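You operate a simulated robot arm through the tools that you are given. There is no shell and no other tool. Be economical: measure what you need, move in short steps, check, and stop when the job is done.

Carry out the task below with a simulated robot arm. There is one attempt and no reset: what you move stays moved.

Task
Oil the green carabiner on the oil mat, then wipe up the smear.
Fine: one drop; leave it on the mat; felt wiper back.
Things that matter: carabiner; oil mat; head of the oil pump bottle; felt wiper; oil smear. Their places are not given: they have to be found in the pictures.

It is judged by the outcome, as a careful person would: the job done as asked, and still so three seconds after it is handed in. It fails if anything else is knocked over, pushed out of place, dropped, spilled or broken.

Robot
A 7-joint arm with a two-finger parallel gripper, fixed in place. Base frame: the origin is at the foot of the arm, x ahead of it, y to its left, z up; the work surface is at about z = 876. Lengths are in mm, angles in rad, forces in N, time in s.
With the tool pointing down near the work surface it reaches from about 300 to 700 mm from the base axis. Its first joint turns from -1.152 to 1.152 rad. Payload 1.57 kg.
Tool frame: the origin (TCP) lies between the finger pads and is the grasp point; the fingertips stand 30 mm ahead of it; z points along the fingers, y is the line along which they close. Largest opening 110 mm; finger width 24, thickness 12; the body of the gripper, 48 by 112 mm, starts 78 mm behind the TCP.
Orientation is that of the tool frame in the base frame, as a unit quaternion [x, y, z, w]. With the fingers straight down and closing along the base's y, the tool's x points along the base's -x, its y along +y and its z along -z.

Tools
- The arm moves only by the tool move_arm. Its argument "series" is a list of rows, each an object (a shift or turn left out is 0, a gripper value left out holds the last) with "translation": the shift along the tool's x, y, z in mm, a list of three; "rotation": the turn, a rotation vector about the tool's x, y, z in rad, a list of three; "grip": the opening, from 0 (shut) to 1 (fully open). In form: [{"translation": [tx, ty, tz], "rotation": [wx, wy, wz], "grip": grip}, ...]. A call has 1 to 12 rows; each row is the pose to reach, as a shift and turn from the pose commanded when the call began, along the tool's axes at that moment. Each row takes 0.2 s and may step no farther than 50 mm and 0.15 rad from the row before; otherwise, or with a gripper value out of range, the whole call is refused. Where a pose cannot be reached the arm comes as near as it can. A force on the tool above 40 N (or 10 N above the force at the start of the call, whichever is more), or a blocked arm, ends the call early, and 0.2 s more pass. The fingers move at their own pace (about 108 mm/s each) and stop on an object; they squeeze with about 40 N. The grip force told is the motor's: it shows also when the fingers shut on nothing. Time passes only in rows, and 0.2 s behind the last, so rows that repeat a pose let the fingers close. It gives the time, the measured TCP pose, the force on the tool (base axes), the opening and the grip force at its end, in the units of the frame above (readings bear some noise).
- Cameras (640 x 400 px; columns grow to the right, rows downward): "scene" is fixed at [170.4, -397.4, 1427.7]; the picture's right is [0.74, -0.67, 0.00], its down [-0.33, -0.37, -0.87] and it looks along [0.58, 0.65, -0.49] (base axes); focal length 312 px, centre (320, 200). "wrist" rides on the gripper at [70, 16, -141] in the tool frame; the picture's right is [-0.23, 0.97, 0.00], its down [-0.86, -0.20, -0.48] and it looks along [-0.47, -0.11, 0.88] (tool axes); focal length 222 px, centre (320, 200).
- get_image(camera): a new picture of that camera. It takes no simulated time.
- pixel_to_xyz(camera, pixels): for up to 12 pixels [column, row] of the newest picture of that camera ("zoom" is the newest enlarged one), the place [x, y, z] in the base frame of the surface seen there, good to about 2 mm, but the place of the scene camera against the robot may be out by one fixed shift of up to 18 mm in any direction. It takes no simulated time.
- inspect(camera, box): a new picture of the part [left, top, right, bottom] of that camera's present view, enlarged. It takes no simulated time.
- close_job(): hands the job in; it is judged then, once.

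Go step by step. Measure first, check grasps and placings, and put right what went wrong. The budget is 80 turns and 46 pictures, counting those below and the enlarged ones. Unless the task says otherwise, let go and move clear before handing in, and close with one line.

The tools are called after "Call:" as name(argument=value, ...) on one line, values as JSON. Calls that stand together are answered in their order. move_arm: Moves the arm, as the interface text tells. Its arguments: {"type":"object","properties":{"series":{"type":"array","items":{"type":"object","properties":{"translation":{"type":"array","items":{"type":"number"}},"rotation":{"type":"array","items":{"type":"number"}},"grip":{"type":"number"}}}}},"required":["series"]} The other tools are called the same way: get_image (camera) takes a picture; pixel_to_xyz (camera, pixels) gives the place of the surface under pixels of a picture; inspect (camera, box) takes an enlarged picture of a part of a camera's view; close_job () hands the job in.

At the start:

```text
clock: 0.0
ee_pos: [392.6, 91.9, 1276.5]
ee_rot: [0.001, 1.0, 0.0, 0.0]
contact_force: [0.0, -0.2, -0.6]
opening: 110.2
grip_force: 0.1
```

scene: 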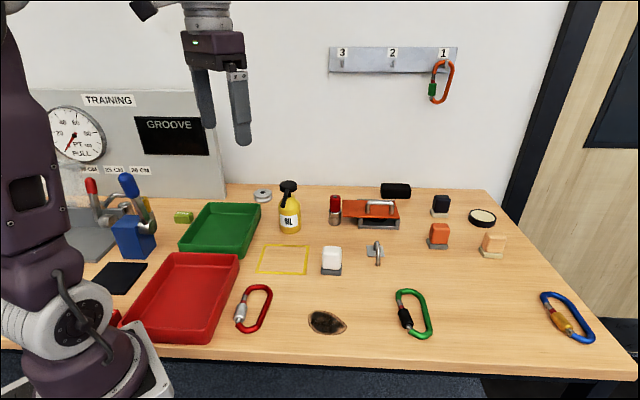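
wrist: 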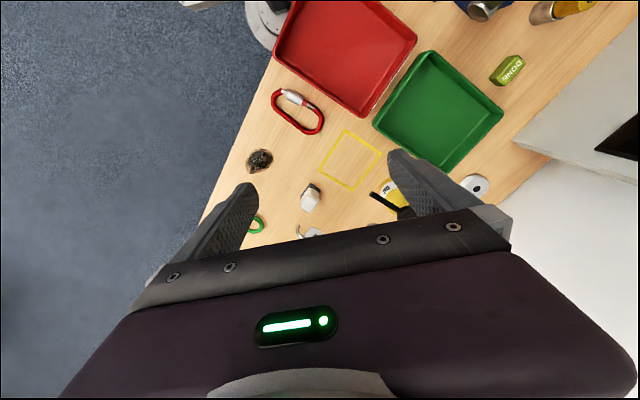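

The pictures show the green carabiner at (413,313), a dark smear at (327,322), the yellow oil bottle at (289,205) and several block-like items. I'll enlarge these to identify them.

Call:
inspect(camera="scene", box=[230, 170, 400, 276])

Call:
inspect(camera="scene", box=[370, 170, 530, 270])

Call:
inspect(camera="scene", box=[230, 240, 450, 378])

Call:
inspect(camera="scene", box=[60, 160, 230, 300])

```text
3.76 times, centred on (315, 223) of scene
```

zoom: 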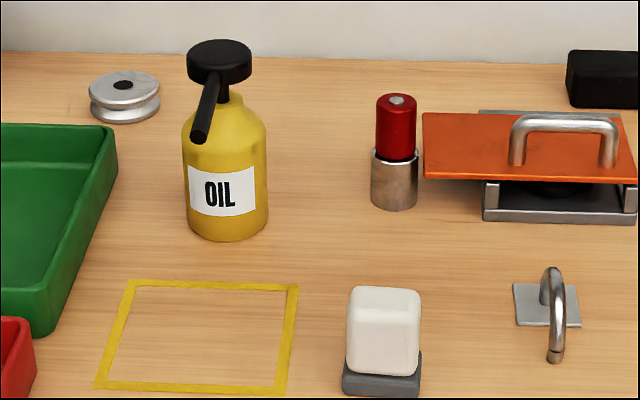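

```text
4.00 times, centred on (450, 220) of scene
```

zoom: 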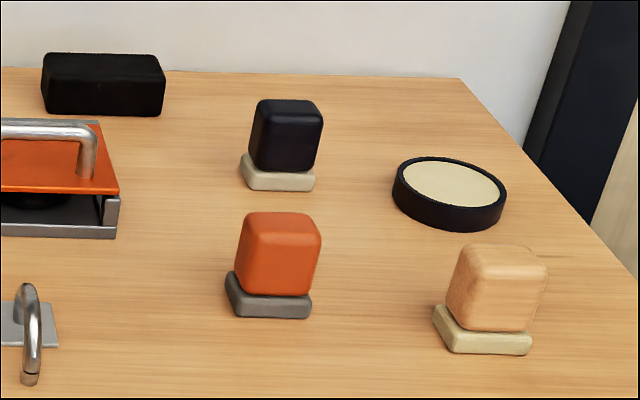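

```text
2.90 times, centred on (340, 309) of scene
```

zoom: 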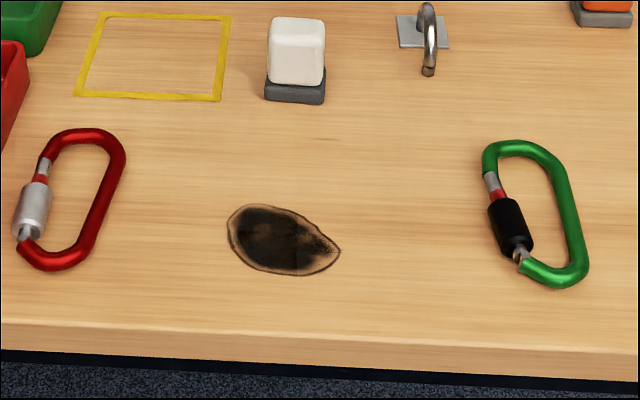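

```text
2.86 times, centred on (145, 230) of scene
```

zoom: 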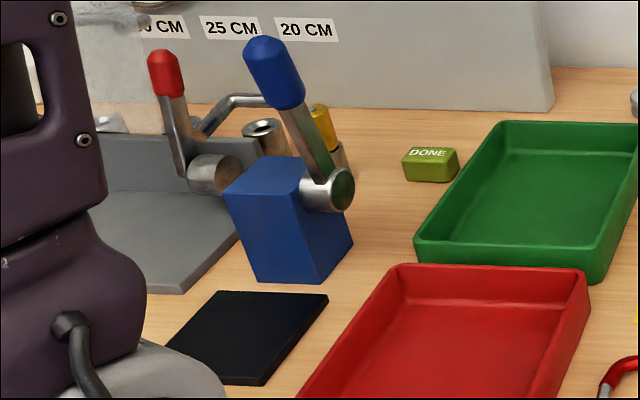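

The candidates for the mat are the yellow outline (284,260) and the black pad (120,278). I'll measure the main points.

Call:
get_image(camera="scene")

Call:
pixel_to_xyz(camera="scene", pixels=[[266, 246], [308, 247], [304, 274], [258, 272], [122, 277], [289, 184], [284, 204], [331, 250], [327, 322], [404, 318], [424, 310], [290, 230]])

Call:
pixel_to_xyz(camera="scene", pixels=[[331, 273], [438, 232], [441, 203], [494, 242], [395, 188], [482, 215], [100, 290], [145, 264], [399, 292], [427, 337], [311, 318], [345, 325]])

```text
39 pictures are left
```

scene: 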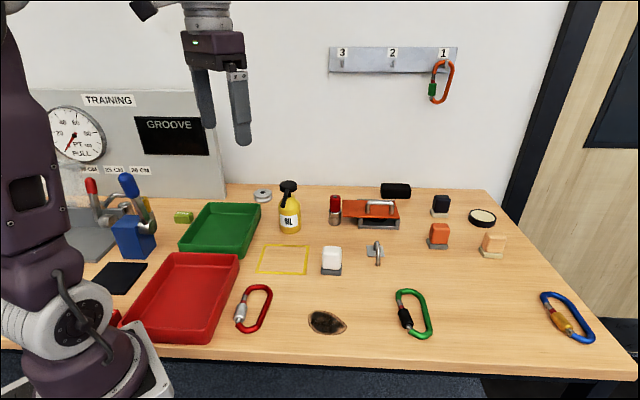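

```text
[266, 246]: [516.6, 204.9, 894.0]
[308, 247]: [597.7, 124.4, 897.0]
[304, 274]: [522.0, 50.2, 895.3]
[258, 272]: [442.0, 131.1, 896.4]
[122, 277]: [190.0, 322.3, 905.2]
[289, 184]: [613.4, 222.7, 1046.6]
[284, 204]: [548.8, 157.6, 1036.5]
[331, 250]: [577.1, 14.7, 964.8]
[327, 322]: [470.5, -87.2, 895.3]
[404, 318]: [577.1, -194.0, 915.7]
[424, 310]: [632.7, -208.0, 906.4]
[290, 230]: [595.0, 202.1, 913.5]
```

```text
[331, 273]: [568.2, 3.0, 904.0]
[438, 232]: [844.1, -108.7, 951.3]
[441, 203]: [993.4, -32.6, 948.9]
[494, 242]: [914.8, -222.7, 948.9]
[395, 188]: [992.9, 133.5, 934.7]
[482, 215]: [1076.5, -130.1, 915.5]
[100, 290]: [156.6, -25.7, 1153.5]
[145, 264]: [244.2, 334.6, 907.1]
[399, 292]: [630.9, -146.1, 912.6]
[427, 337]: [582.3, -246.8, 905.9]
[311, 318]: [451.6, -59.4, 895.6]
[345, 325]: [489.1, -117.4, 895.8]
```

In scene coordinates the table reads 895 rather than 876, so that camera is shifted. I'll measure the same points in the wrist camera, which has no such shift.

Call:
inspect(camera="wrist", box=[220, 80, 420, 245])

Call:
get_image(camera="wrist")

Call:
pixel_to_xyz(camera="wrist", pixels=[[347, 132], [382, 154], [354, 189], [320, 166], [315, 189], [309, 203], [252, 160], [272, 156], [374, 194], [402, 211], [258, 219], [258, 231]])

```text
2.42 times, centred on (320, 162) of wrist
```

zoom: 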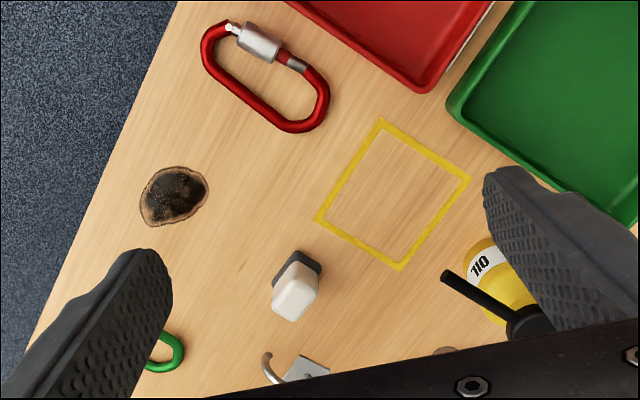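

```text
37 pictures are left
```

wrist: 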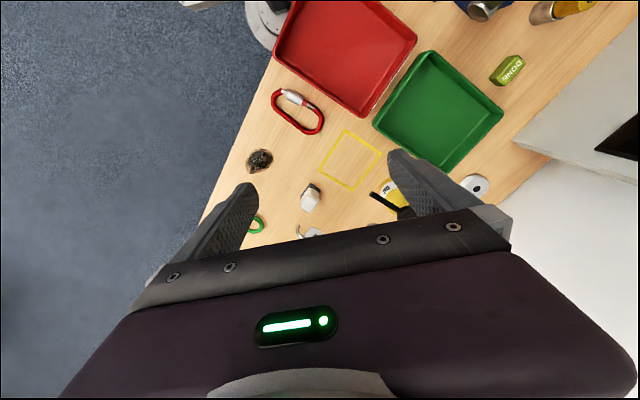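

```text
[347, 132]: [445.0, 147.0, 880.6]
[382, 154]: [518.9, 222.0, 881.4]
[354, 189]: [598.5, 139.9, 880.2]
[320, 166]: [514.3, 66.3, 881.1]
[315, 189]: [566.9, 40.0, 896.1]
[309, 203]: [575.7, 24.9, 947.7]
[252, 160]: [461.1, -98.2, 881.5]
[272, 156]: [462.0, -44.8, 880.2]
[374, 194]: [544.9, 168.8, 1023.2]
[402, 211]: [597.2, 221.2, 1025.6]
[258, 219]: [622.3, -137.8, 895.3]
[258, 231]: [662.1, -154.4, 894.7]
```

The wrist view puts the mat corners at about (445,147), (519,222), (598,140) and (514,66). The nozzle tip is near (545,169), about 16 mm inside the mat edge, so the scene shift is roughly (+2,+16,-15). Next I'll look at the green carabiner from closer.

Call:
move_arm(series=[{"translation": [-11, -40, 21]}, {"translation": [-22, -80, 42]}, {"translation": [-33, -121, 63]}, {"translation": [-45, -161, 84]}, {"translation": [-56, -201, 105]}, {"translation": [-67, -242, 126]}, {"translation": [-67, -242, 126]}])

Call:
get_image(camera="wrist")

```text
clock: 1.6
ee_pos: [459.6, -148.8, 1151.1]
ee_rot: [0.0, 1.0, 0.0, 0.0]
contact_force: [-0.4, -0.7, 0.0]
opening: 109.9
grip_force: 0.1
```

```text
36 pictures are left
```

wrist: 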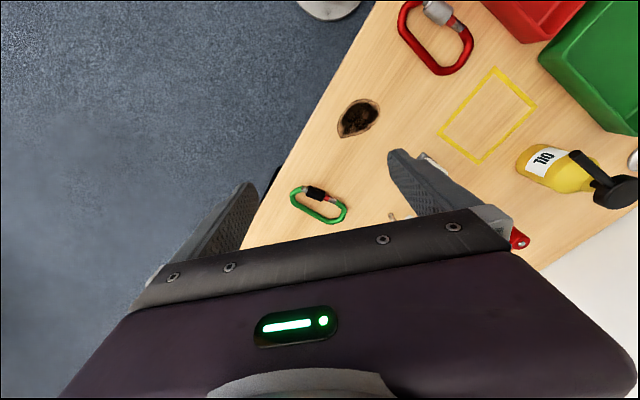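

Call:
inspect(camera="wrist", box=[270, 170, 366, 230])

Call:
inspect(camera="wrist", box=[500, 120, 640, 216])

```text
6.67 times, centred on (318, 200) of wrist
```

zoom: 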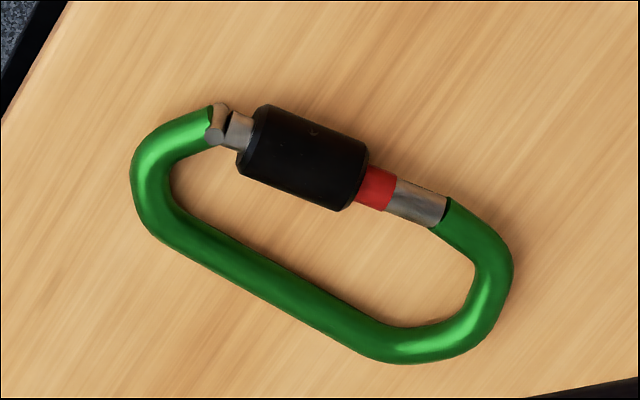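

```text
4.17 times, centred on (570, 168) of wrist
```

zoom: 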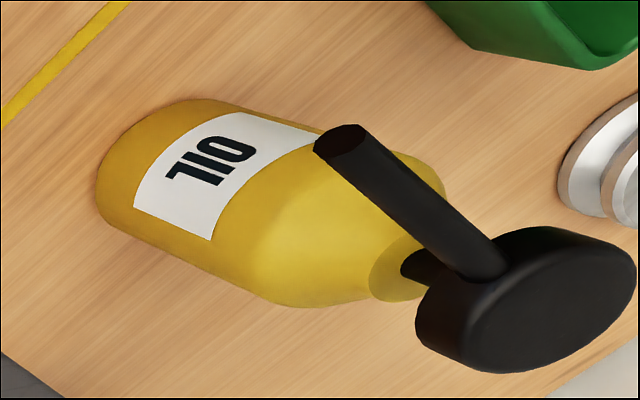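

The carabiner's screw sleeve is at about (316,193) and its plain rail at about (313,213). I'll measure both, along with the pump head.

Call:
pixel_to_xyz(camera="wrist", pixels=[[301.5, 206.5], [328.5, 221.5], [313.5, 212.8], [315.8, 193.3], [290.4, 197], [346, 210.5], [307, 188.5], [325, 197.5], [310, 203], [295, 192]])

Call:
pixel_to_xyz(camera="zoom", pixels=[[345, 138], [400, 190], [460, 245], [470, 240], [540, 295], [440, 340], [610, 260], [325, 145], [540, 240], [525, 350]])

```text
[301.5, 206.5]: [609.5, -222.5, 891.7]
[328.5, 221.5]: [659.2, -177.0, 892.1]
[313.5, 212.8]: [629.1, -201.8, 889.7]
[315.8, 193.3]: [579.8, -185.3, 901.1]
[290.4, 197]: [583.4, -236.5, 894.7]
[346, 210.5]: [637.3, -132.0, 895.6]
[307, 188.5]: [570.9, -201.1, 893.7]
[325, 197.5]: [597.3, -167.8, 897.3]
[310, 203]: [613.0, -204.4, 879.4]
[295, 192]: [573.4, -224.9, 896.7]
```

```text
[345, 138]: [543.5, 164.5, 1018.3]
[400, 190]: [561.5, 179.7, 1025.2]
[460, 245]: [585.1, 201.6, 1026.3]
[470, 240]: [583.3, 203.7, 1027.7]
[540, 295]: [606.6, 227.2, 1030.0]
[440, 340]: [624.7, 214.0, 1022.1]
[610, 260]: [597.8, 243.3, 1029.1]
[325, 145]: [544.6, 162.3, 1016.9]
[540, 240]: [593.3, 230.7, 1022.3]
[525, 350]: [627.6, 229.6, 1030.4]
```

The rail runs at about 45° through (629,-202) and the sleeve lies about 46 mm from it. I'll move above the rail, turn 45° and narrow the fingers to 34 mm.

Call:
move_arm(series=[{"translation": [-28, -9, 23], "rotation": [0, 0, -0.131], "grip": 0.31}, {"translation": [-56, -18, 47], "rotation": [0, 0, -0.262]}, {"translation": [-84, -26, 70], "rotation": [0, 0, -0.393]}, {"translation": [-113, -35, 94], "rotation": [0, 0, -0.524]}, {"translation": [-141, -44, 117], "rotation": [0, 0, -0.655]}, {"translation": [-169, -53, 141], "rotation": [0, 0, -0.785]}, {"translation": [-169, -53, 166], "rotation": [0, 0, -0.785]}])

Call:
get_image(camera="wrist")

```text
clock: 3.2
ee_pos: [628.4, -203.6, 984.1]
ee_rot: [-0.384, 0.923, 0.0, 0.0]
contact_force: [-0.2, 0.4, 0.0]
opening: 34.1
grip_force: 0.0
```

```text
33 pictures are left
```

wrist: 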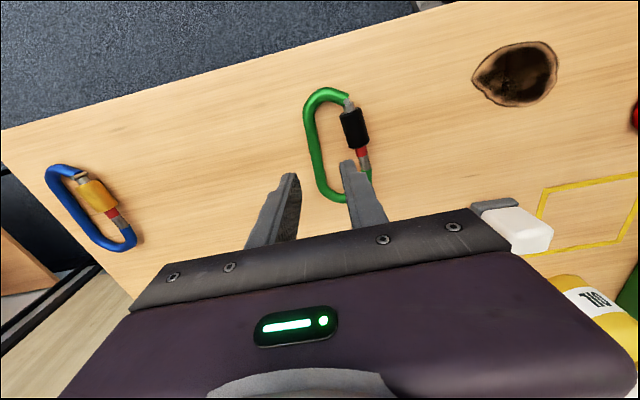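

The rail shows as a clear line from about (311,120) to (320,180). I'll measure it for yaw and centre.

Call:
inspect(camera="wrist", box=[264, 80, 424, 205])

Call:
pixel_to_xyz(camera="wrist", pixels=[[308.5, 115], [309.5, 130], [312.5, 145], [315.5, 160], [318.5, 172], [354, 128], [351, 113], [322, 88], [337, 203]])

```text
3.20 times, centred on (344, 142) of wrist
```

zoom: 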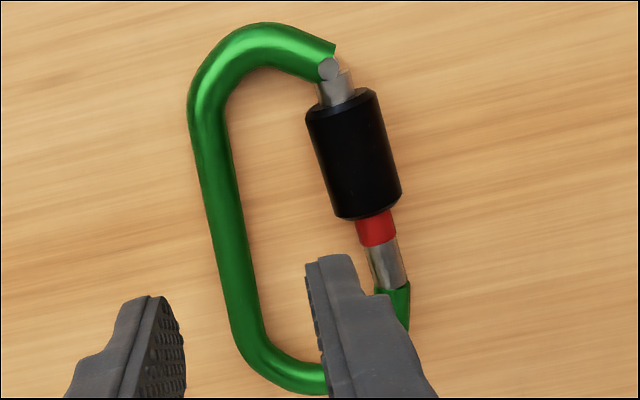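

```text
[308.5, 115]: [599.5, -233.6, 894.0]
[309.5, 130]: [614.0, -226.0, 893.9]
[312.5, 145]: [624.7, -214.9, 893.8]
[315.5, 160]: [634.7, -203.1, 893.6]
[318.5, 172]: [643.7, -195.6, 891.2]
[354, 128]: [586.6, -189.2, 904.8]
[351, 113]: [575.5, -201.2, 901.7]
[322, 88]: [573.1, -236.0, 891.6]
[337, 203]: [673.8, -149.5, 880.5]
```

My pixels were a little left of the rail's centre line. I'll re-measure along it from the zoom.

Call:
pixel_to_xyz(camera="zoom", pixels=[[210, 140], [215, 160], [224, 200], [234, 240], [243, 280], [250, 315], [345, 120], [352, 150], [362, 185], [377, 228], [255, 35], [290, 375]])

```text
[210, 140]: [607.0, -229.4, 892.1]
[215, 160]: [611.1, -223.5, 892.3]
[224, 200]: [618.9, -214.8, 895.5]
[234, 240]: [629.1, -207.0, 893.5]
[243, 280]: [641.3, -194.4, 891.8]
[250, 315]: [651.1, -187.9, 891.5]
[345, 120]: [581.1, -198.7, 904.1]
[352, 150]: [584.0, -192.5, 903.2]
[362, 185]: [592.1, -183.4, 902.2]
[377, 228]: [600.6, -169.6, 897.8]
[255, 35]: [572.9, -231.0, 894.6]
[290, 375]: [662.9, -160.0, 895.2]
```

The refined rail centre line passes through (626,-209) at about 43.5°. The sleeve's inner edge is only about 30 mm away, so I'll narrow to 26 mm, correct the position and descend part way.

Call:
move_arm(series=[{"translation": [-3.3, -3.2, 10], "rotation": [0, 0, 0.03], "grip": 0.236}, {"translation": [-3.3, -3.2, 30], "rotation": [0, 0, 0.03]}, {"translation": [-3.3, -3.2, 50], "rotation": [0, 0, 0.03]}, {"translation": [-3.3, -3.2, 50], "rotation": [0, 0, 0.03]}])

Call:
inspect(camera="wrist", box=[220, 90, 420, 215])

```text
clock: 4.2
ee_pos: [632.5, -204.3, 934.5]
ee_rot: [-0.37, 0.929, 0.0, 0.0]
contact_force: [-0.1, 0.7, -0.4]
opening: 25.9
grip_force: 0.0
```

```text
3.20 times, centred on (320, 152) of wrist
```

zoom: 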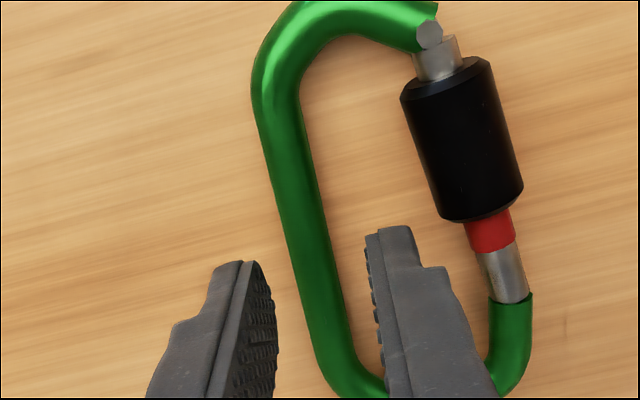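

The fingers straddle the rail, but the rail looks slightly left of the finger midline. I'll measure it at this distance.

Call:
pixel_to_xyz(camera="zoom", pixels=[[282, 120], [292, 160], [303, 200], [314, 250], [325, 300], [336, 345], [375, 232], [250, 265], [470, 150], [490, 232]])

```text
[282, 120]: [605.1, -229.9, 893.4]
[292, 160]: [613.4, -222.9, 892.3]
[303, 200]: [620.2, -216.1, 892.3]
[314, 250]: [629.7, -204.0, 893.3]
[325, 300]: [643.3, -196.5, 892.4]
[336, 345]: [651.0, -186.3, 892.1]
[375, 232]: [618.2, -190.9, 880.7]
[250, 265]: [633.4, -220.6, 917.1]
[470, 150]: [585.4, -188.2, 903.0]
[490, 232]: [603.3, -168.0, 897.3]
```

TCP is within 1 mm of the rail line. I'll descend to z≈908 and close.

Call:
move_arm(series=[{"translation": [0, 0, 13]}, {"translation": [0, 0, 25]}, {"translation": [0, 0, 25]}, {"translation": [0, 0, 25], "grip": 0}, {"translation": [0, 0, 25], "grip": 0}, {"translation": [0, 0, 25], "grip": 0}])

```text
clock: 5.6
ee_pos: [633.8, -202.9, 910.5]
ee_rot: [-0.368, 0.93, -0.001, 0.0]
contact_force: [2.5, 1.9, 15.7]
opening: 11.6
grip_force: 23.9
```

The fingers stopped at 11.6 mm with 24 N, so the rail is held. I'll lift and check.

Call:
move_arm(series=[{"translation": [0, 0, -10]}, {"translation": [0, 0, -40]}, {"translation": [0, 0, -80]}, {"translation": [0, 0, -110]}, {"translation": [0, 0, -110]}])

Call:
get_image(camera="wrist")

Call:
inspect(camera="scene", box=[320, 200, 500, 320])

```text
clock: 6.8
ee_pos: [635.2, -202.3, 1019.5]
ee_rot: [-0.369, 0.929, 0.0, -0.001]
contact_force: [0.6, 0.0, -0.8]
opening: 11.5
grip_force: 24.3
```

```text
30 pictures are left
```

wrist: 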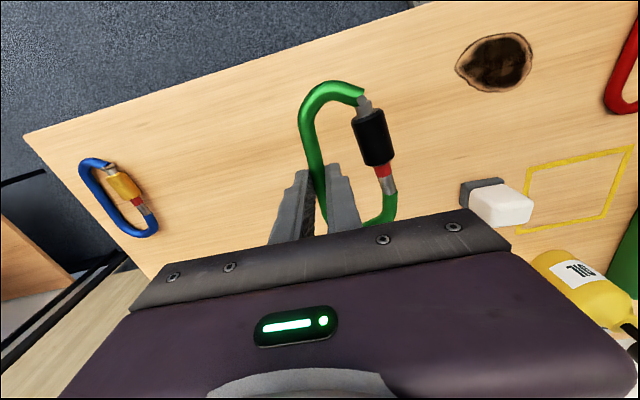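

```text
3.33 times, centred on (410, 260) of scene
```

zoom: 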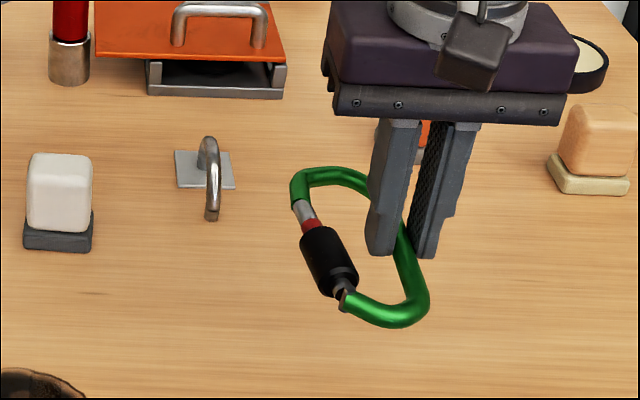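

The carabiner is held level. The gripper body would foul the nozzle if I put the sleeve straight under it. So I'll set the carabiner down further inward on the mat, then push it under the nozzle. First I'll measure where the sleeve sits relative to the TCP.

Call:
pixel_to_xyz(camera="wrist", pixels=[[372, 136], [365, 115], [379, 155], [384, 171], [309, 140], [313, 160], [333, 86], [305, 110], [390, 200], [366, 103]])

Call:
inspect(camera="wrist", box=[264, 70, 424, 195])

```text
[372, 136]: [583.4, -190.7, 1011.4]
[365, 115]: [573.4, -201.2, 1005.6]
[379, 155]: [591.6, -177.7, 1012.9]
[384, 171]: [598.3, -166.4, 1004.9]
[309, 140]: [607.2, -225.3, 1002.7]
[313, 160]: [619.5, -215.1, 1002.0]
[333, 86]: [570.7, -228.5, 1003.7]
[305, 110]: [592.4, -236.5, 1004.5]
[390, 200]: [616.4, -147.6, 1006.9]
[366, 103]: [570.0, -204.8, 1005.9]
```

```text
3.20 times, centred on (344, 132) of wrist
```

zoom: 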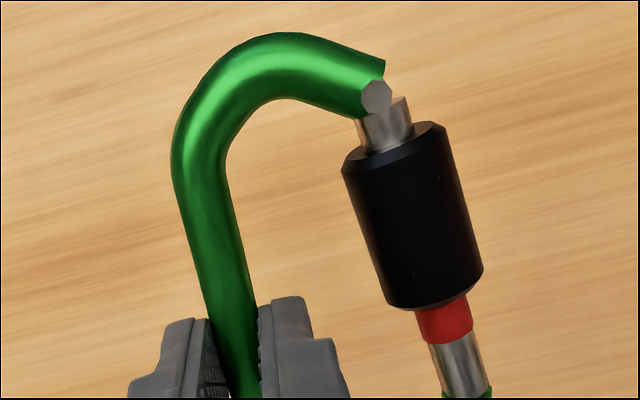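

In the tool frame the sleeve's hinge end is at about (17,47). I'll turn the carabiner −89° while carrying it towards the mat, raised a little.

Call:
move_arm(series=[{"translation": [-4, 14, -10], "rotation": [0, 0, 0.142]}, {"translation": [-8, 28, -20], "rotation": [0, 0, 0.284]}, {"translation": [-12, 42, -20], "rotation": [0, 0, 0.426]}, {"translation": [-16, 56, -20], "rotation": [0, 0, 0.567]}, {"translation": [-20, 70, -20], "rotation": [0, 0, 0.709]}, {"translation": [-24, 84, -20], "rotation": [0, 0, 0.851]}, {"translation": [-28, 99, -20], "rotation": [0, 0, 0.993]}, {"translation": [-31, 113, -20], "rotation": [0, 0, 1.135]}, {"translation": [-35, 127, -20], "rotation": [0, 0, 1.277]}, {"translation": [-39, 141, -20], "rotation": [0, 0, 1.418]}, {"translation": [-43, 155, -20], "rotation": [0, 0, 1.56]}, {"translation": [-43, 155, -20], "rotation": [0, 0, 1.56]}])

```text
clock: 9.4
ee_pos: [558.9, -59.7, 1039.3]
ee_rot: [0.392, 0.92, 0.0, 0.001]
contact_force: [0.0, -0.6, -1.9]
opening: 11.4
grip_force: 24.2
```

Turned as planned, yaw direction (0.72,0.69). I'll translate above the inward placing spot at (505,103).

Call:
move_arm(series=[{"translation": [39, 18, 0]}, {"translation": [78, 37, 0]}, {"translation": [116, 55, 0]}, {"translation": [155, 73, 0]}, {"translation": [155, 73, 0]}])

Call:
get_image(camera="wrist")

Call:
inspect(camera="scene", box=[220, 160, 380, 280])

```text
clock: 10.6
ee_pos: [502.9, 100.5, 1038.6]
ee_rot: [0.392, 0.92, 0.0, 0.0]
contact_force: [0.1, 0.2, -1.5]
opening: 11.3
grip_force: 24.2
```

```text
27 pictures are left
```

wrist: 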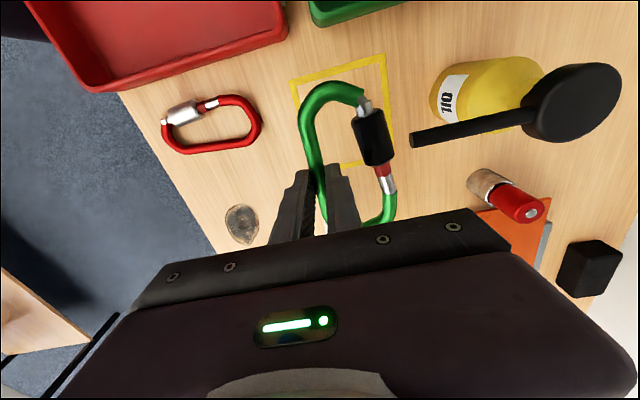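

```text
3.33 times, centred on (300, 220) of scene
```

zoom: 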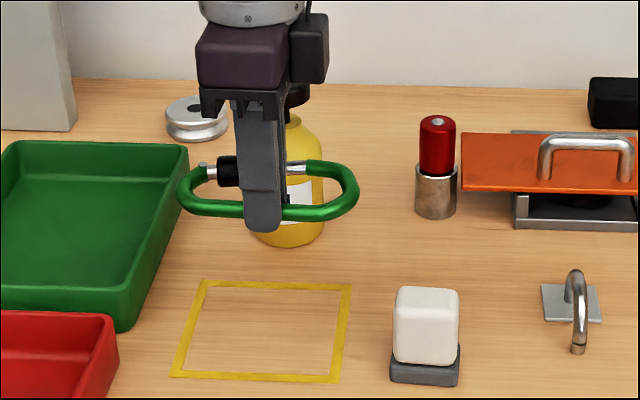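

This view shows the nozzle tip well, at (413,140). I'll measure it together with the head and the mat corners.

Call:
pixel_to_xyz(camera="wrist", pixels=[[414, 140], [413, 136], [413, 144], [430, 136], [470, 128], [573, 102], [540, 70], [610, 130], [291, 82], [384, 56], [393, 155], [345, 163]])

Call:
inspect(camera="wrist", box=[340, 70, 500, 170])

```text
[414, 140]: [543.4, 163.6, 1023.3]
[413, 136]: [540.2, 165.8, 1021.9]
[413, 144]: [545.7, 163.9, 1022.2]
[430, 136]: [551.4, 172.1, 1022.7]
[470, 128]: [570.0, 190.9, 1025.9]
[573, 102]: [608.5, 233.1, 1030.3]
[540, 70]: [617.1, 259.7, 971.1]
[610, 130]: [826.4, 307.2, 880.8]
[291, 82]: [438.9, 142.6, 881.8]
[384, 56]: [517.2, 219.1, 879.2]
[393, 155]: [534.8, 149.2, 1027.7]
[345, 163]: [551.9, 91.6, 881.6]
```

```text
4.00 times, centred on (420, 120) of wrist
```

zoom: 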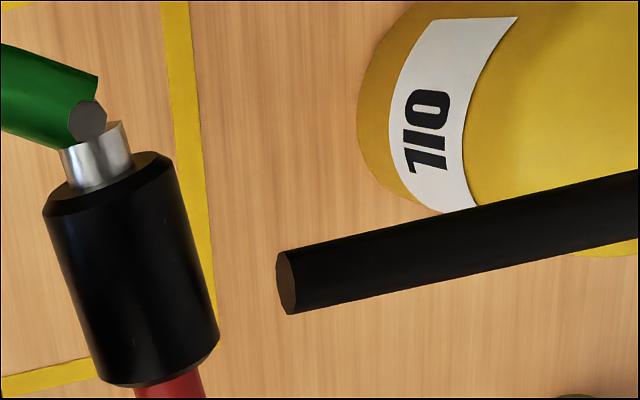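

The nozzle tip is at tool offset (17.6,72.6), so the along-edge alignment is right and the gripper body clears by 16 mm. I'll descend to set the carabiner down.

Call:
move_arm(series=[{"translation": [0, 0, 40]}, {"translation": [0, 0, 80]}, {"translation": [0, 0, 110]}, {"translation": [0, 0, 122]}, {"translation": [0, 0, 127.5]}, {"translation": [0, 0, 127.5]}])

Call:
inspect(camera="scene", box=[220, 180, 380, 300])

```text
clock: 12.0
ee_pos: [504.7, 100.9, 911.0]
ee_rot: [0.392, 0.92, 0.0, -0.001]
contact_force: [0.7, 0.2, -0.6]
opening: 11.2
grip_force: 24.2
```

```text
3.33 times, centred on (300, 240) of scene
```

zoom: 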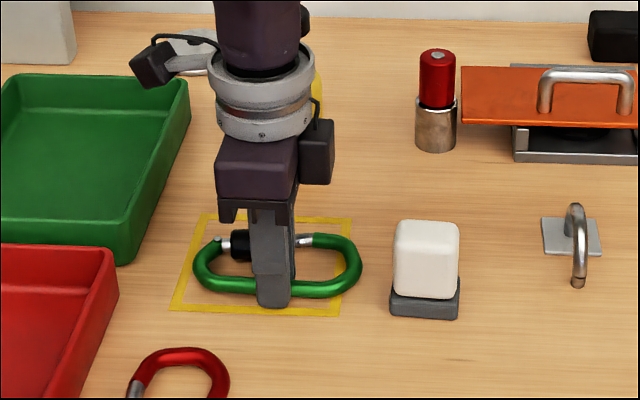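

No contact yet, so I'll lower 2 mm, open to 27 mm and rise.

Call:
move_arm(series=[{"translation": [0, 0, 1.5]}, {"translation": [0, 0, 1.5]}, {"translation": [0, 0, 1.5], "grip": 0.24}, {"translation": [0, 0, 1.5], "grip": 0.24}, {"translation": [0, 0, -20], "grip": 0.24}, {"translation": [0, 0, -50], "grip": 0.24}, {"translation": [0, 0, -90], "grip": 0.24}, {"translation": [0, 0, -90], "grip": 0.24}])

Call:
get_image(camera="wrist")

```text
clock: 13.8
ee_pos: [503.3, 100.7, 1001.6]
ee_rot: [0.391, 0.92, -0.001, 0.0]
contact_force: [-0.7, -0.4, -0.8]
opening: 26.0
grip_force: 0.1
```

```text
23 pictures are left
```

wrist: 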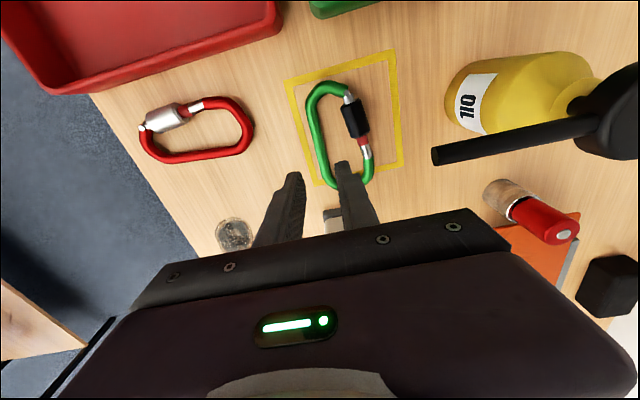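

It's set down inside the outline. I'll measure the gate, the rail and the mat edge to fix the push.

Call:
inspect(camera="wrist", box=[280, 45, 440, 195])

Call:
pixel_to_xyz(camera="wrist", pixels=[[355, 118], [361, 140], [365, 155], [349, 98], [312, 110], [318, 145], [323, 165], [287, 82], [392, 53], [401, 165], [330, 87], [434, 156]])

```text
2.67 times, centred on (360, 120) of wrist
```

zoom: 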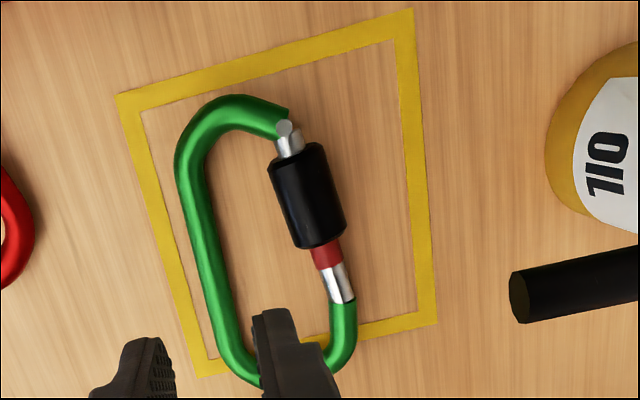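

```text
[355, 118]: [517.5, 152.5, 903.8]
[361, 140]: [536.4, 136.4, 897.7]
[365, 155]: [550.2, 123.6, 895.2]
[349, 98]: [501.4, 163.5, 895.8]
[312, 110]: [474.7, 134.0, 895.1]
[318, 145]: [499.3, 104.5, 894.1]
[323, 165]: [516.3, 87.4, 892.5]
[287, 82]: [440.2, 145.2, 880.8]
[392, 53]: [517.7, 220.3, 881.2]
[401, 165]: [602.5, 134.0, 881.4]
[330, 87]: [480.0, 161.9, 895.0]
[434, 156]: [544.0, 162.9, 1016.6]
```

The gate point that should be under the nozzle is about 25 mm short. I'll narrow the fingers to 10 mm, go down behind the rail on its outer side and push along tool +y, stopping a little short first.

Call:
move_arm(series=[{"translation": [6, -29, 0], "grip": 0.09}, {"translation": [6, -29, 40], "grip": 0.09}, {"translation": [6, -29, 75], "grip": 0.09}, {"translation": [6, -29, 90], "grip": 0.09}, {"translation": [6, -29, 90], "grip": 0.09}, {"translation": [6, -22, 90], "grip": 0.09}, {"translation": [6, -16, 90], "grip": 0.09}, {"translation": [6, -10, 90], "grip": 0.09}, {"translation": [6, -5, 90], "grip": 0.09}, {"translation": [6, -1, 90], "grip": 0.09}, {"translation": [6, -1, 90], "grip": 0.09}])

Call:
inspect(camera="wrist", box=[240, 30, 480, 205])

```text
clock: 16.2
ee_pos: [498.6, 106.5, 911.6]
ee_rot: [0.391, 0.92, 0.0, 0.0]
contact_force: [0.2, -1.4, 0.1]
opening: 9.6
grip_force: 0.1
```

```text
2.29 times, centred on (360, 118) of wrist
```

zoom: 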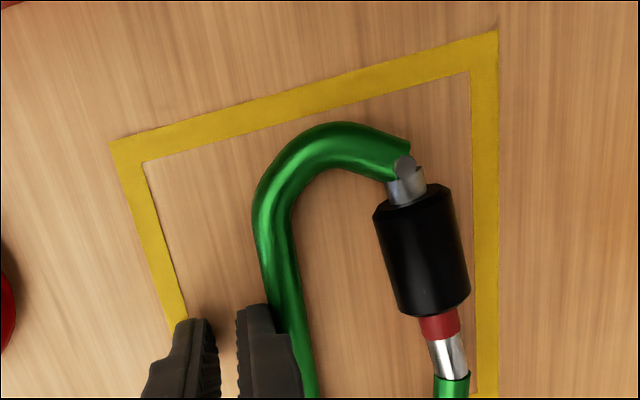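

The rail has been pushed without turning. I'll measure the gate against the drop point (543.5,163.5).

Call:
pixel_to_xyz(camera="zoom", pixels=[[422, 245], [410, 200], [432, 295], [440, 325], [450, 360], [278, 240], [290, 300], [325, 140], [125, 155], [485, 50], [478, 380]])

```text
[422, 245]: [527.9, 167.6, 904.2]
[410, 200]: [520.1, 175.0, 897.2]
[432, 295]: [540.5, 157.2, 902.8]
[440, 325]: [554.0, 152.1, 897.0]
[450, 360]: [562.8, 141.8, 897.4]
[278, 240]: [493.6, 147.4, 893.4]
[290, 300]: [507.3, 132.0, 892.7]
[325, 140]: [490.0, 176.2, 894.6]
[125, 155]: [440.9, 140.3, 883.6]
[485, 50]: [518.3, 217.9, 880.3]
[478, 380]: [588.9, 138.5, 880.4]
```

The gate line is still about 5 mm short of the drop point, near the sleeve's hinge end. I'll push 5 mm more, back off and rise to look.

Call:
move_arm(series=[{"translation": [0, 2.5, 0]}, {"translation": [0, 5, 0]}, {"translation": [0, 5, 0]}, {"translation": [0, 0, 0]}, {"translation": [0, -6, 0]}, {"translation": [0, -6, -40]}, {"translation": [0, -6, -80]}, {"translation": [0, -6, -110]}, {"translation": [0, -6, -110]}])

Call:
inspect(camera="wrist", box=[260, 50, 480, 195])

```text
clock: 18.2
ee_pos: [493.9, 102.1, 1023.7]
ee_rot: [0.391, 0.92, 0.0, 0.001]
contact_force: [0.4, -0.7, 0.3]
opening: 9.9
grip_force: 0.1
```

```text
2.76 times, centred on (370, 122) of wrist
```

zoom: 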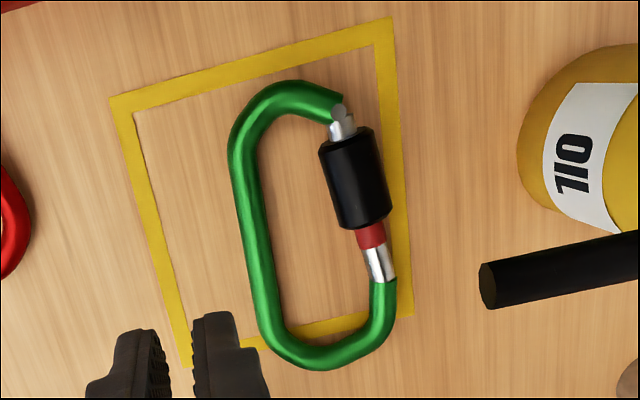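

Call:
pixel_to_xyz(camera="zoom", pixels=[[352, 180], [365, 215], [370, 236], [380, 265], [342, 128], [238, 160], [255, 250], [330, 355], [483, 288], [120, 105], [385, 30], [190, 350]])

```text
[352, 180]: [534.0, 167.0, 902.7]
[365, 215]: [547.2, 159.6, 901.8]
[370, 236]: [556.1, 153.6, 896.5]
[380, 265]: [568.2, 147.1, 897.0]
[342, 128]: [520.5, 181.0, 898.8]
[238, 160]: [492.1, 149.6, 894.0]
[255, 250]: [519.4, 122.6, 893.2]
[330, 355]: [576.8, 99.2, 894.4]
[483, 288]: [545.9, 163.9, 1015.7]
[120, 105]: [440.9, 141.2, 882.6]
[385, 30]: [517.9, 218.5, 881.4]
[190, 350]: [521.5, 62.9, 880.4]
```

The sleeve centre is now at (534,167) and its hinge end at (547,160). The drop point (544,164) falls within the sleeve. I'll rise, close the fingers and move above the pump head at about (607,228).

Call:
move_arm(series=[{"translation": [0, 0, -40], "grip": 0}, {"translation": [0, 0, -80]}, {"translation": [3, 42, -80]}, {"translation": [6, 85, -80]}, {"translation": [9, 127, -80]}, {"translation": [12.5, 169, -80]}, {"translation": [12.5, 169, -80]}])

Call:
get_image(camera="wrist")

Call:
inspect(camera="scene", box=[220, 120, 380, 240])

```text
clock: 19.8
ee_pos: [599.7, 223.8, 1099.3]
ee_rot: [0.382, 0.924, -0.01, -0.001]
contact_force: [-0.1, 1.0, 0.4]
opening: 0.0
grip_force: 21.2
out of reach, approached as far as the arm can: row 6
```

```text
19 pictures are left
```

wrist: 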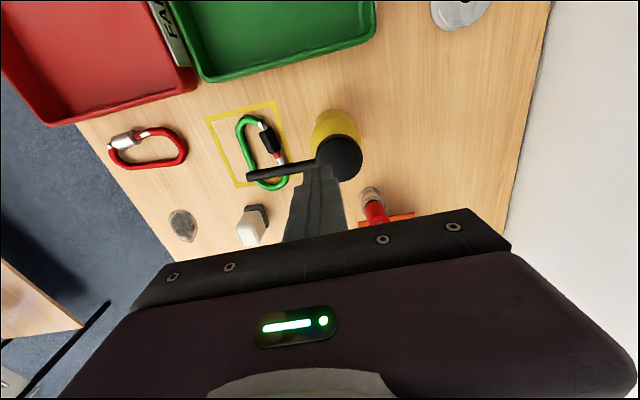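

```text
3.33 times, centred on (300, 180) of scene
```

zoom: 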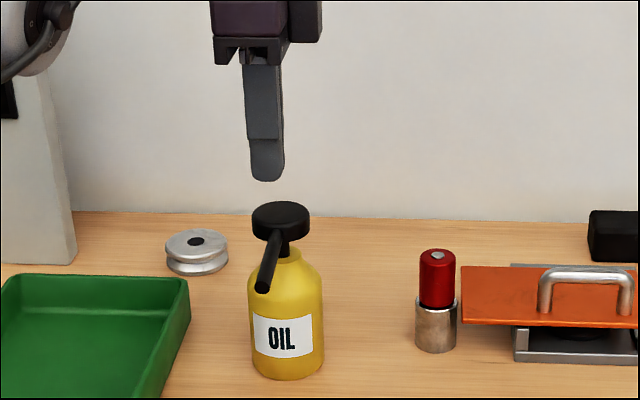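

The reach limit shows at this height and I'm about 8 mm short. Lower down should be easier. I'll measure the head's rim for its true centre.

Call:
pixel_to_xyz(camera="wrist", pixels=[[340, 157], [340, 138], [340, 174], [320, 157], [360, 157], [326, 144], [354, 144], [354, 170], [252, 175], [270, 171]])

```text
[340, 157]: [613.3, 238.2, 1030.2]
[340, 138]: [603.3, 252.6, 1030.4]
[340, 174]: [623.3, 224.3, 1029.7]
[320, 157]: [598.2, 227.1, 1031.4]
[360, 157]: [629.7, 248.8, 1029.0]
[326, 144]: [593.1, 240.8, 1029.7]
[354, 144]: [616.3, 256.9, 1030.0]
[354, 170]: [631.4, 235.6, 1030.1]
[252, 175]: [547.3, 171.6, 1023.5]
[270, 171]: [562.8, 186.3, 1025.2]
```

Head centre is about (612,235) with a radius of about 19 mm. I'll come down above it and see how the reach improves.

Call:
move_arm(series=[{"translation": [0, 0, 15]}, {"translation": [0, 2, 30]}, {"translation": [0, 2, 34]}, {"translation": [0, 2, 34]}])

Call:
inspect(camera="wrist", box=[230, 80, 430, 210])

```text
clock: 20.8
ee_pos: [607.7, 229.5, 1067.9]
ee_rot: [0.391, 0.92, 0.0, 0.001]
contact_force: [-0.1, -0.9, -0.4]
opening: 0.1
grip_force: 21.6
```

```text
3.08 times, centred on (330, 145) of wrist
```

zoom: 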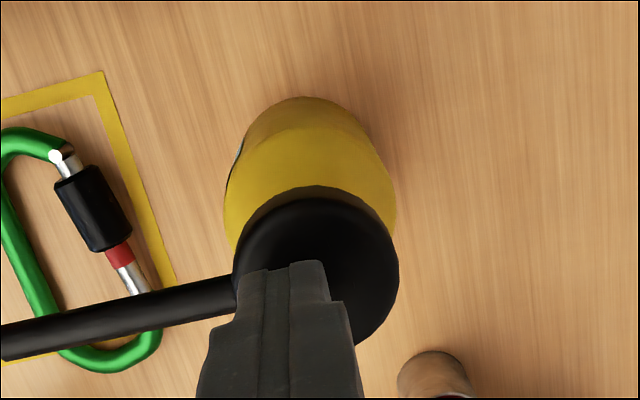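

The fingertips sit over the disc, slightly off centre at zoom (290,262) against (315,275). I'll shift a few millimetres and press gently to feel the stroke.

Call:
move_arm(series=[{"translation": [-3, 4, 0]}, {"translation": [-3, 4, 4]}, {"translation": [-3, 4, 8]}, {"translation": [-3, 4, 10]}, {"translation": [-3, 4, 12]}, {"translation": [-3, 4, 12]}])

```text
clock: 22.2
ee_pos: [614.2, 230.9, 1055.8]
ee_rot: [0.391, 0.92, 0.001, 0.0]
contact_force: [-0.6, -0.3, 1.3]
opening: 0.1
grip_force: 21.6
```

There's barely any contact at tip z≈1026. I'll press on in 2 mm steps.

Call:
move_arm(series=[{"translation": [0, 0, 2]}, {"translation": [0, 0, 4]}, {"translation": [0, 0, 4]}])

Call:
inspect(camera="scene", box=[230, 160, 350, 250])

```text
clock: 23.0
ee_pos: [613.7, 229.7, 1052.2]
ee_rot: [0.392, 0.92, 0.0, 0.0]
contact_force: [2.0, 1.2, 2.0]
opening: 0.0
grip_force: 21.6
```

```text
4.44 times, centred on (290, 205) of scene
```

zoom: 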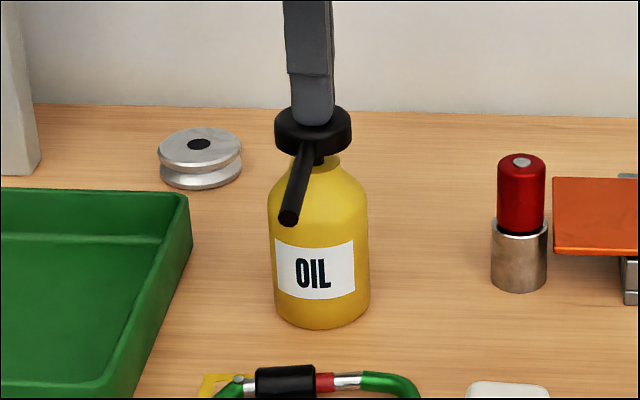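

The tip is on the head and centred, force about 2 N. I'll press further without releasing.

Call:
move_arm(series=[{"translation": [0, 0, 2]}, {"translation": [0, 0, 4]}, {"translation": [0, 0, 6]}, {"translation": [0, 0, 6]}])

Call:
inspect(camera="scene", box=[230, 160, 350, 280])

```text
clock: 24.0
ee_pos: [612.9, 229.8, 1046.1]
ee_rot: [0.391, 0.92, 0.0, 0.0]
contact_force: [-1.5, -1.1, 2.9]
opening: 0.0
grip_force: 20.9
```

```text
3.33 times, centred on (290, 220) of scene
```

zoom: 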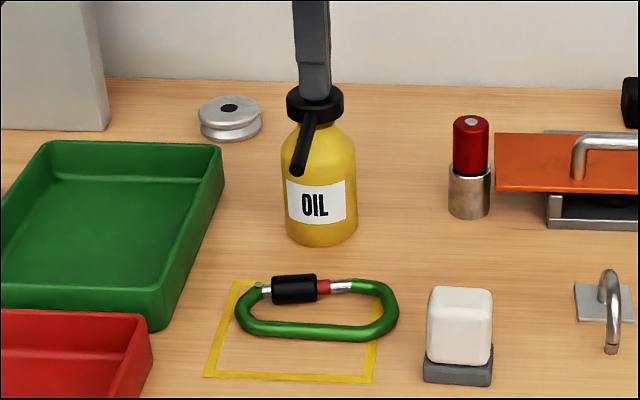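

The head is moving down against about 3 N and no drop shows yet. I'll continue a little further.

Call:
move_arm(series=[{"translation": [0, 0, 2]}, {"translation": [0, 0, 4]}, {"translation": [0, 0, 4]}])

Call:
inspect(camera="scene", box=[250, 200, 350, 280])

```text
clock: 24.8
ee_pos: [614.3, 229.7, 1041.8]
ee_rot: [0.392, 0.92, -0.001, -0.001]
contact_force: [-0.7, -1.1, 5.9]
opening: 0.1
grip_force: 21.5
```

```text
5.00 times, centred on (300, 240) of scene
```

zoom: 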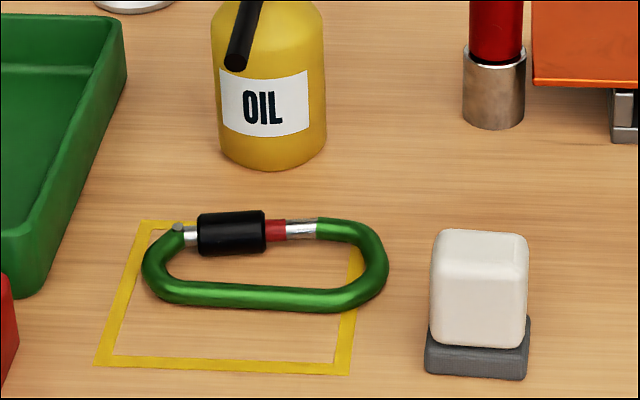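

Force is 5.9 N and still no drop shows. I'll go 3 mm further.

Call:
move_arm(series=[{"translation": [0, 0, 1.5]}, {"translation": [0, 0, 3]}, {"translation": [0, 0, 3]}])

Call:
inspect(camera="scene", box=[250, 200, 350, 280])

```text
clock: 25.6
ee_pos: [613.8, 229.4, 1040.7]
ee_rot: [0.392, 0.92, 0.001, 0.001]
contact_force: [-3.3, -0.4, 29.1]
opening: 0.0
grip_force: 21.3
```

```text
5.00 times, centred on (300, 240) of scene
```

zoom: 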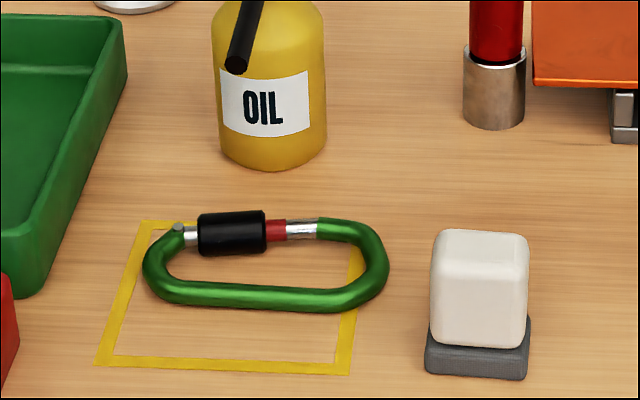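

Force jumped to 29 N, so the pump is at its end stop. I'll release by rising straight up, then look for the drop on the sleeve with the wrist camera.

Call:
move_arm(series=[{"translation": [0, 0, -5]}, {"translation": [0, 0, -15]}, {"translation": [0, 0, -30]}, {"translation": [0, 0, -45]}, {"translation": [0, -30, -55]}, {"translation": [0, -60, -55]}, {"translation": [0, -90, -55]}, {"translation": [0, -120, -55]}, {"translation": [0, -120, -55]}])

Call:
inspect(camera="wrist", box=[260, 50, 480, 195])

```text
clock: 27.6
ee_pos: [525.9, 143.1, 1095.6]
ee_rot: [0.392, 0.92, 0.0, 0.0]
contact_force: [0.2, 0.4, 0.6]
opening: 0.2
grip_force: 21.1
out of reach, approached as far as the arm can: row 4
```

```text
2.76 times, centred on (370, 122) of wrist
```

zoom: 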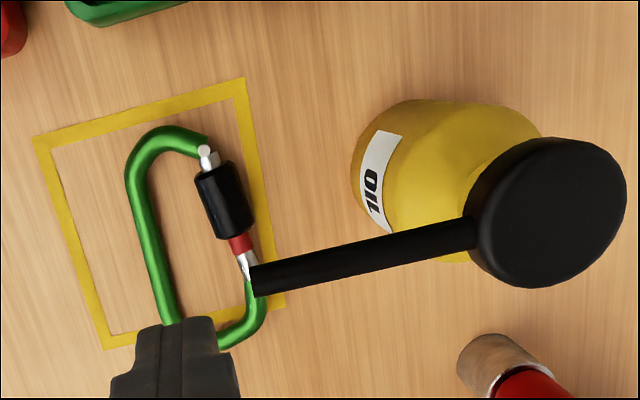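

No puddle shows on the table. I'll zoom right in on the sleeve at about (335,120).

Call:
inspect(camera="wrist", box=[310, 95, 370, 150])

```text
7.27 times, centred on (340, 122) of wrist
```

zoom: 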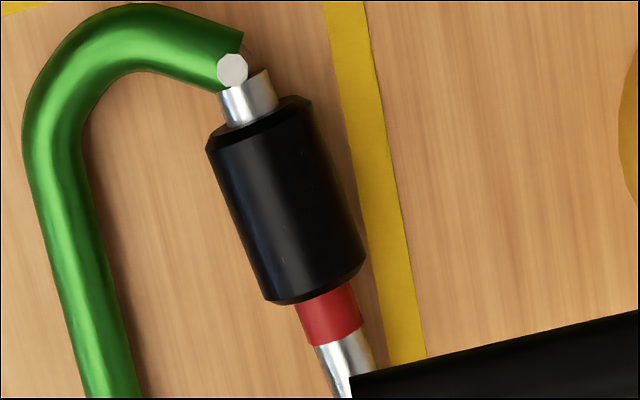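

Nothing obvious from here. I'll check a deep zoom of the carabiner from the scene camera.

Call:
inspect(camera="scene", box=[274, 236, 334, 274])

```text
10.53 times, centred on (304, 255) of scene
```

zoom: 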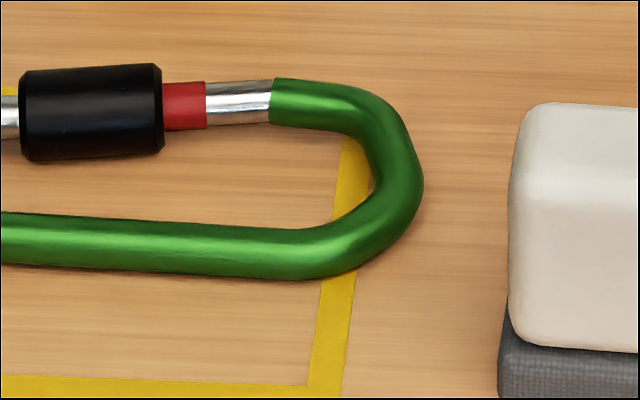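

The wiper's grey felt texture is confirmed at lower right. The oil may just be hard to see on the black sleeve, so I'll take one closer look from the inward side before doing anything more to the pump.

Call:
move_arm(series=[{"translation": [0, -35, 15]}, {"translation": [-1, -66, 40]}, {"translation": [-3, -66, 70]}, {"translation": [-3, -66, 100]}, {"translation": [-3, -66, 100]}])

Call:
inspect(camera="wrist", box=[335, 75, 435, 150])

```text
clock: 28.8
ee_pos: [481.8, 100.0, 994.5]
ee_rot: [0.392, 0.92, 0.0, -0.001]
contact_force: [-0.6, -0.6, 0.6]
opening: 0.1
grip_force: 21.7
```

```text
5.33 times, centred on (385, 112) of wrist
```

zoom: 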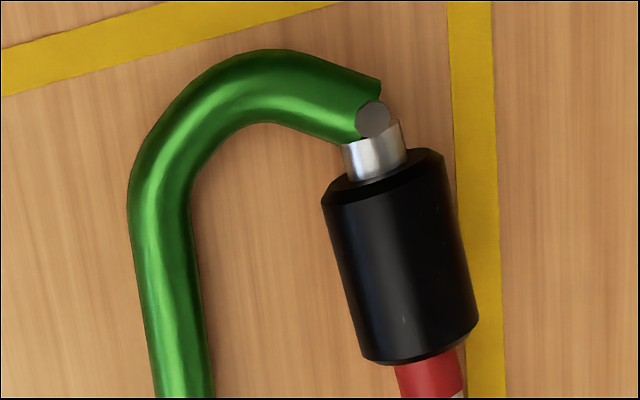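

Something faint sits beside the red section at the bottom edge. I'll take one more zoom there.

Call:
inspect(camera="wrist", box=[382, 122, 438, 157])

```text
11.43 times, centred on (410, 140) of wrist
```

zoom: 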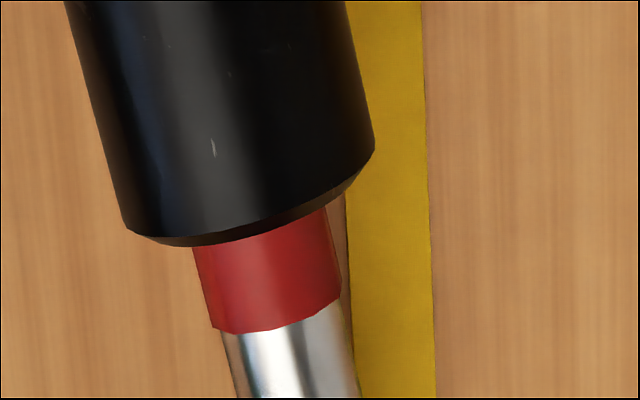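

No oil is visible on mat or table, and the pump made one full stroke to its stop. Pressing again could give a second drop, so I'll leave it at that. Next I'll go to view the felt wiper from above.

Call:
move_arm(series=[{"translation": [0, 0, -40], "grip": 0.4}, {"translation": [-8, -13, -66], "rotation": [0, 0, -0.13]}, {"translation": [-17, -26, -66], "rotation": [0, 0, -0.26]}, {"translation": [-25, -38, -66], "rotation": [0, 0, -0.4]}, {"translation": [-33, -51, -66], "rotation": [0, 0, -0.53]}, {"translation": [-41, -58, -66], "rotation": [0, 0, -0.67]}, {"translation": [-49, -64, -66], "rotation": [0, 0, -0.8]}, {"translation": [-49, -64, -66], "rotation": [0, 0, -0.8]}])

Call:
inspect(camera="wrist", box=[230, 90, 390, 215])

```text
clock: 30.6
ee_pos: [469.6, 18.6, 1060.7]
ee_rot: [0.002, 1.0, -0.001, 0.001]
contact_force: [0.3, -0.2, 0.1]
opening: 43.9
grip_force: 0.1
```

```text
3.20 times, centred on (310, 152) of wrist
```

zoom: 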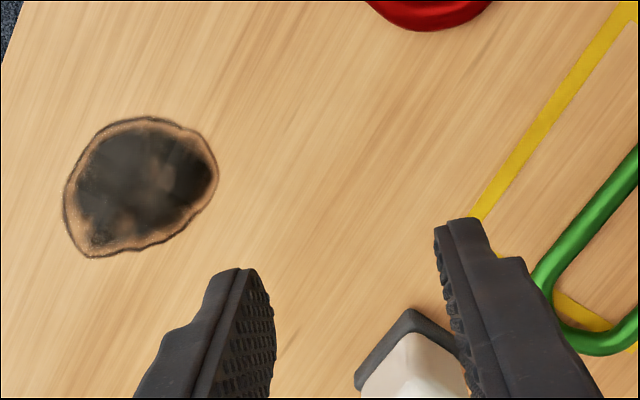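

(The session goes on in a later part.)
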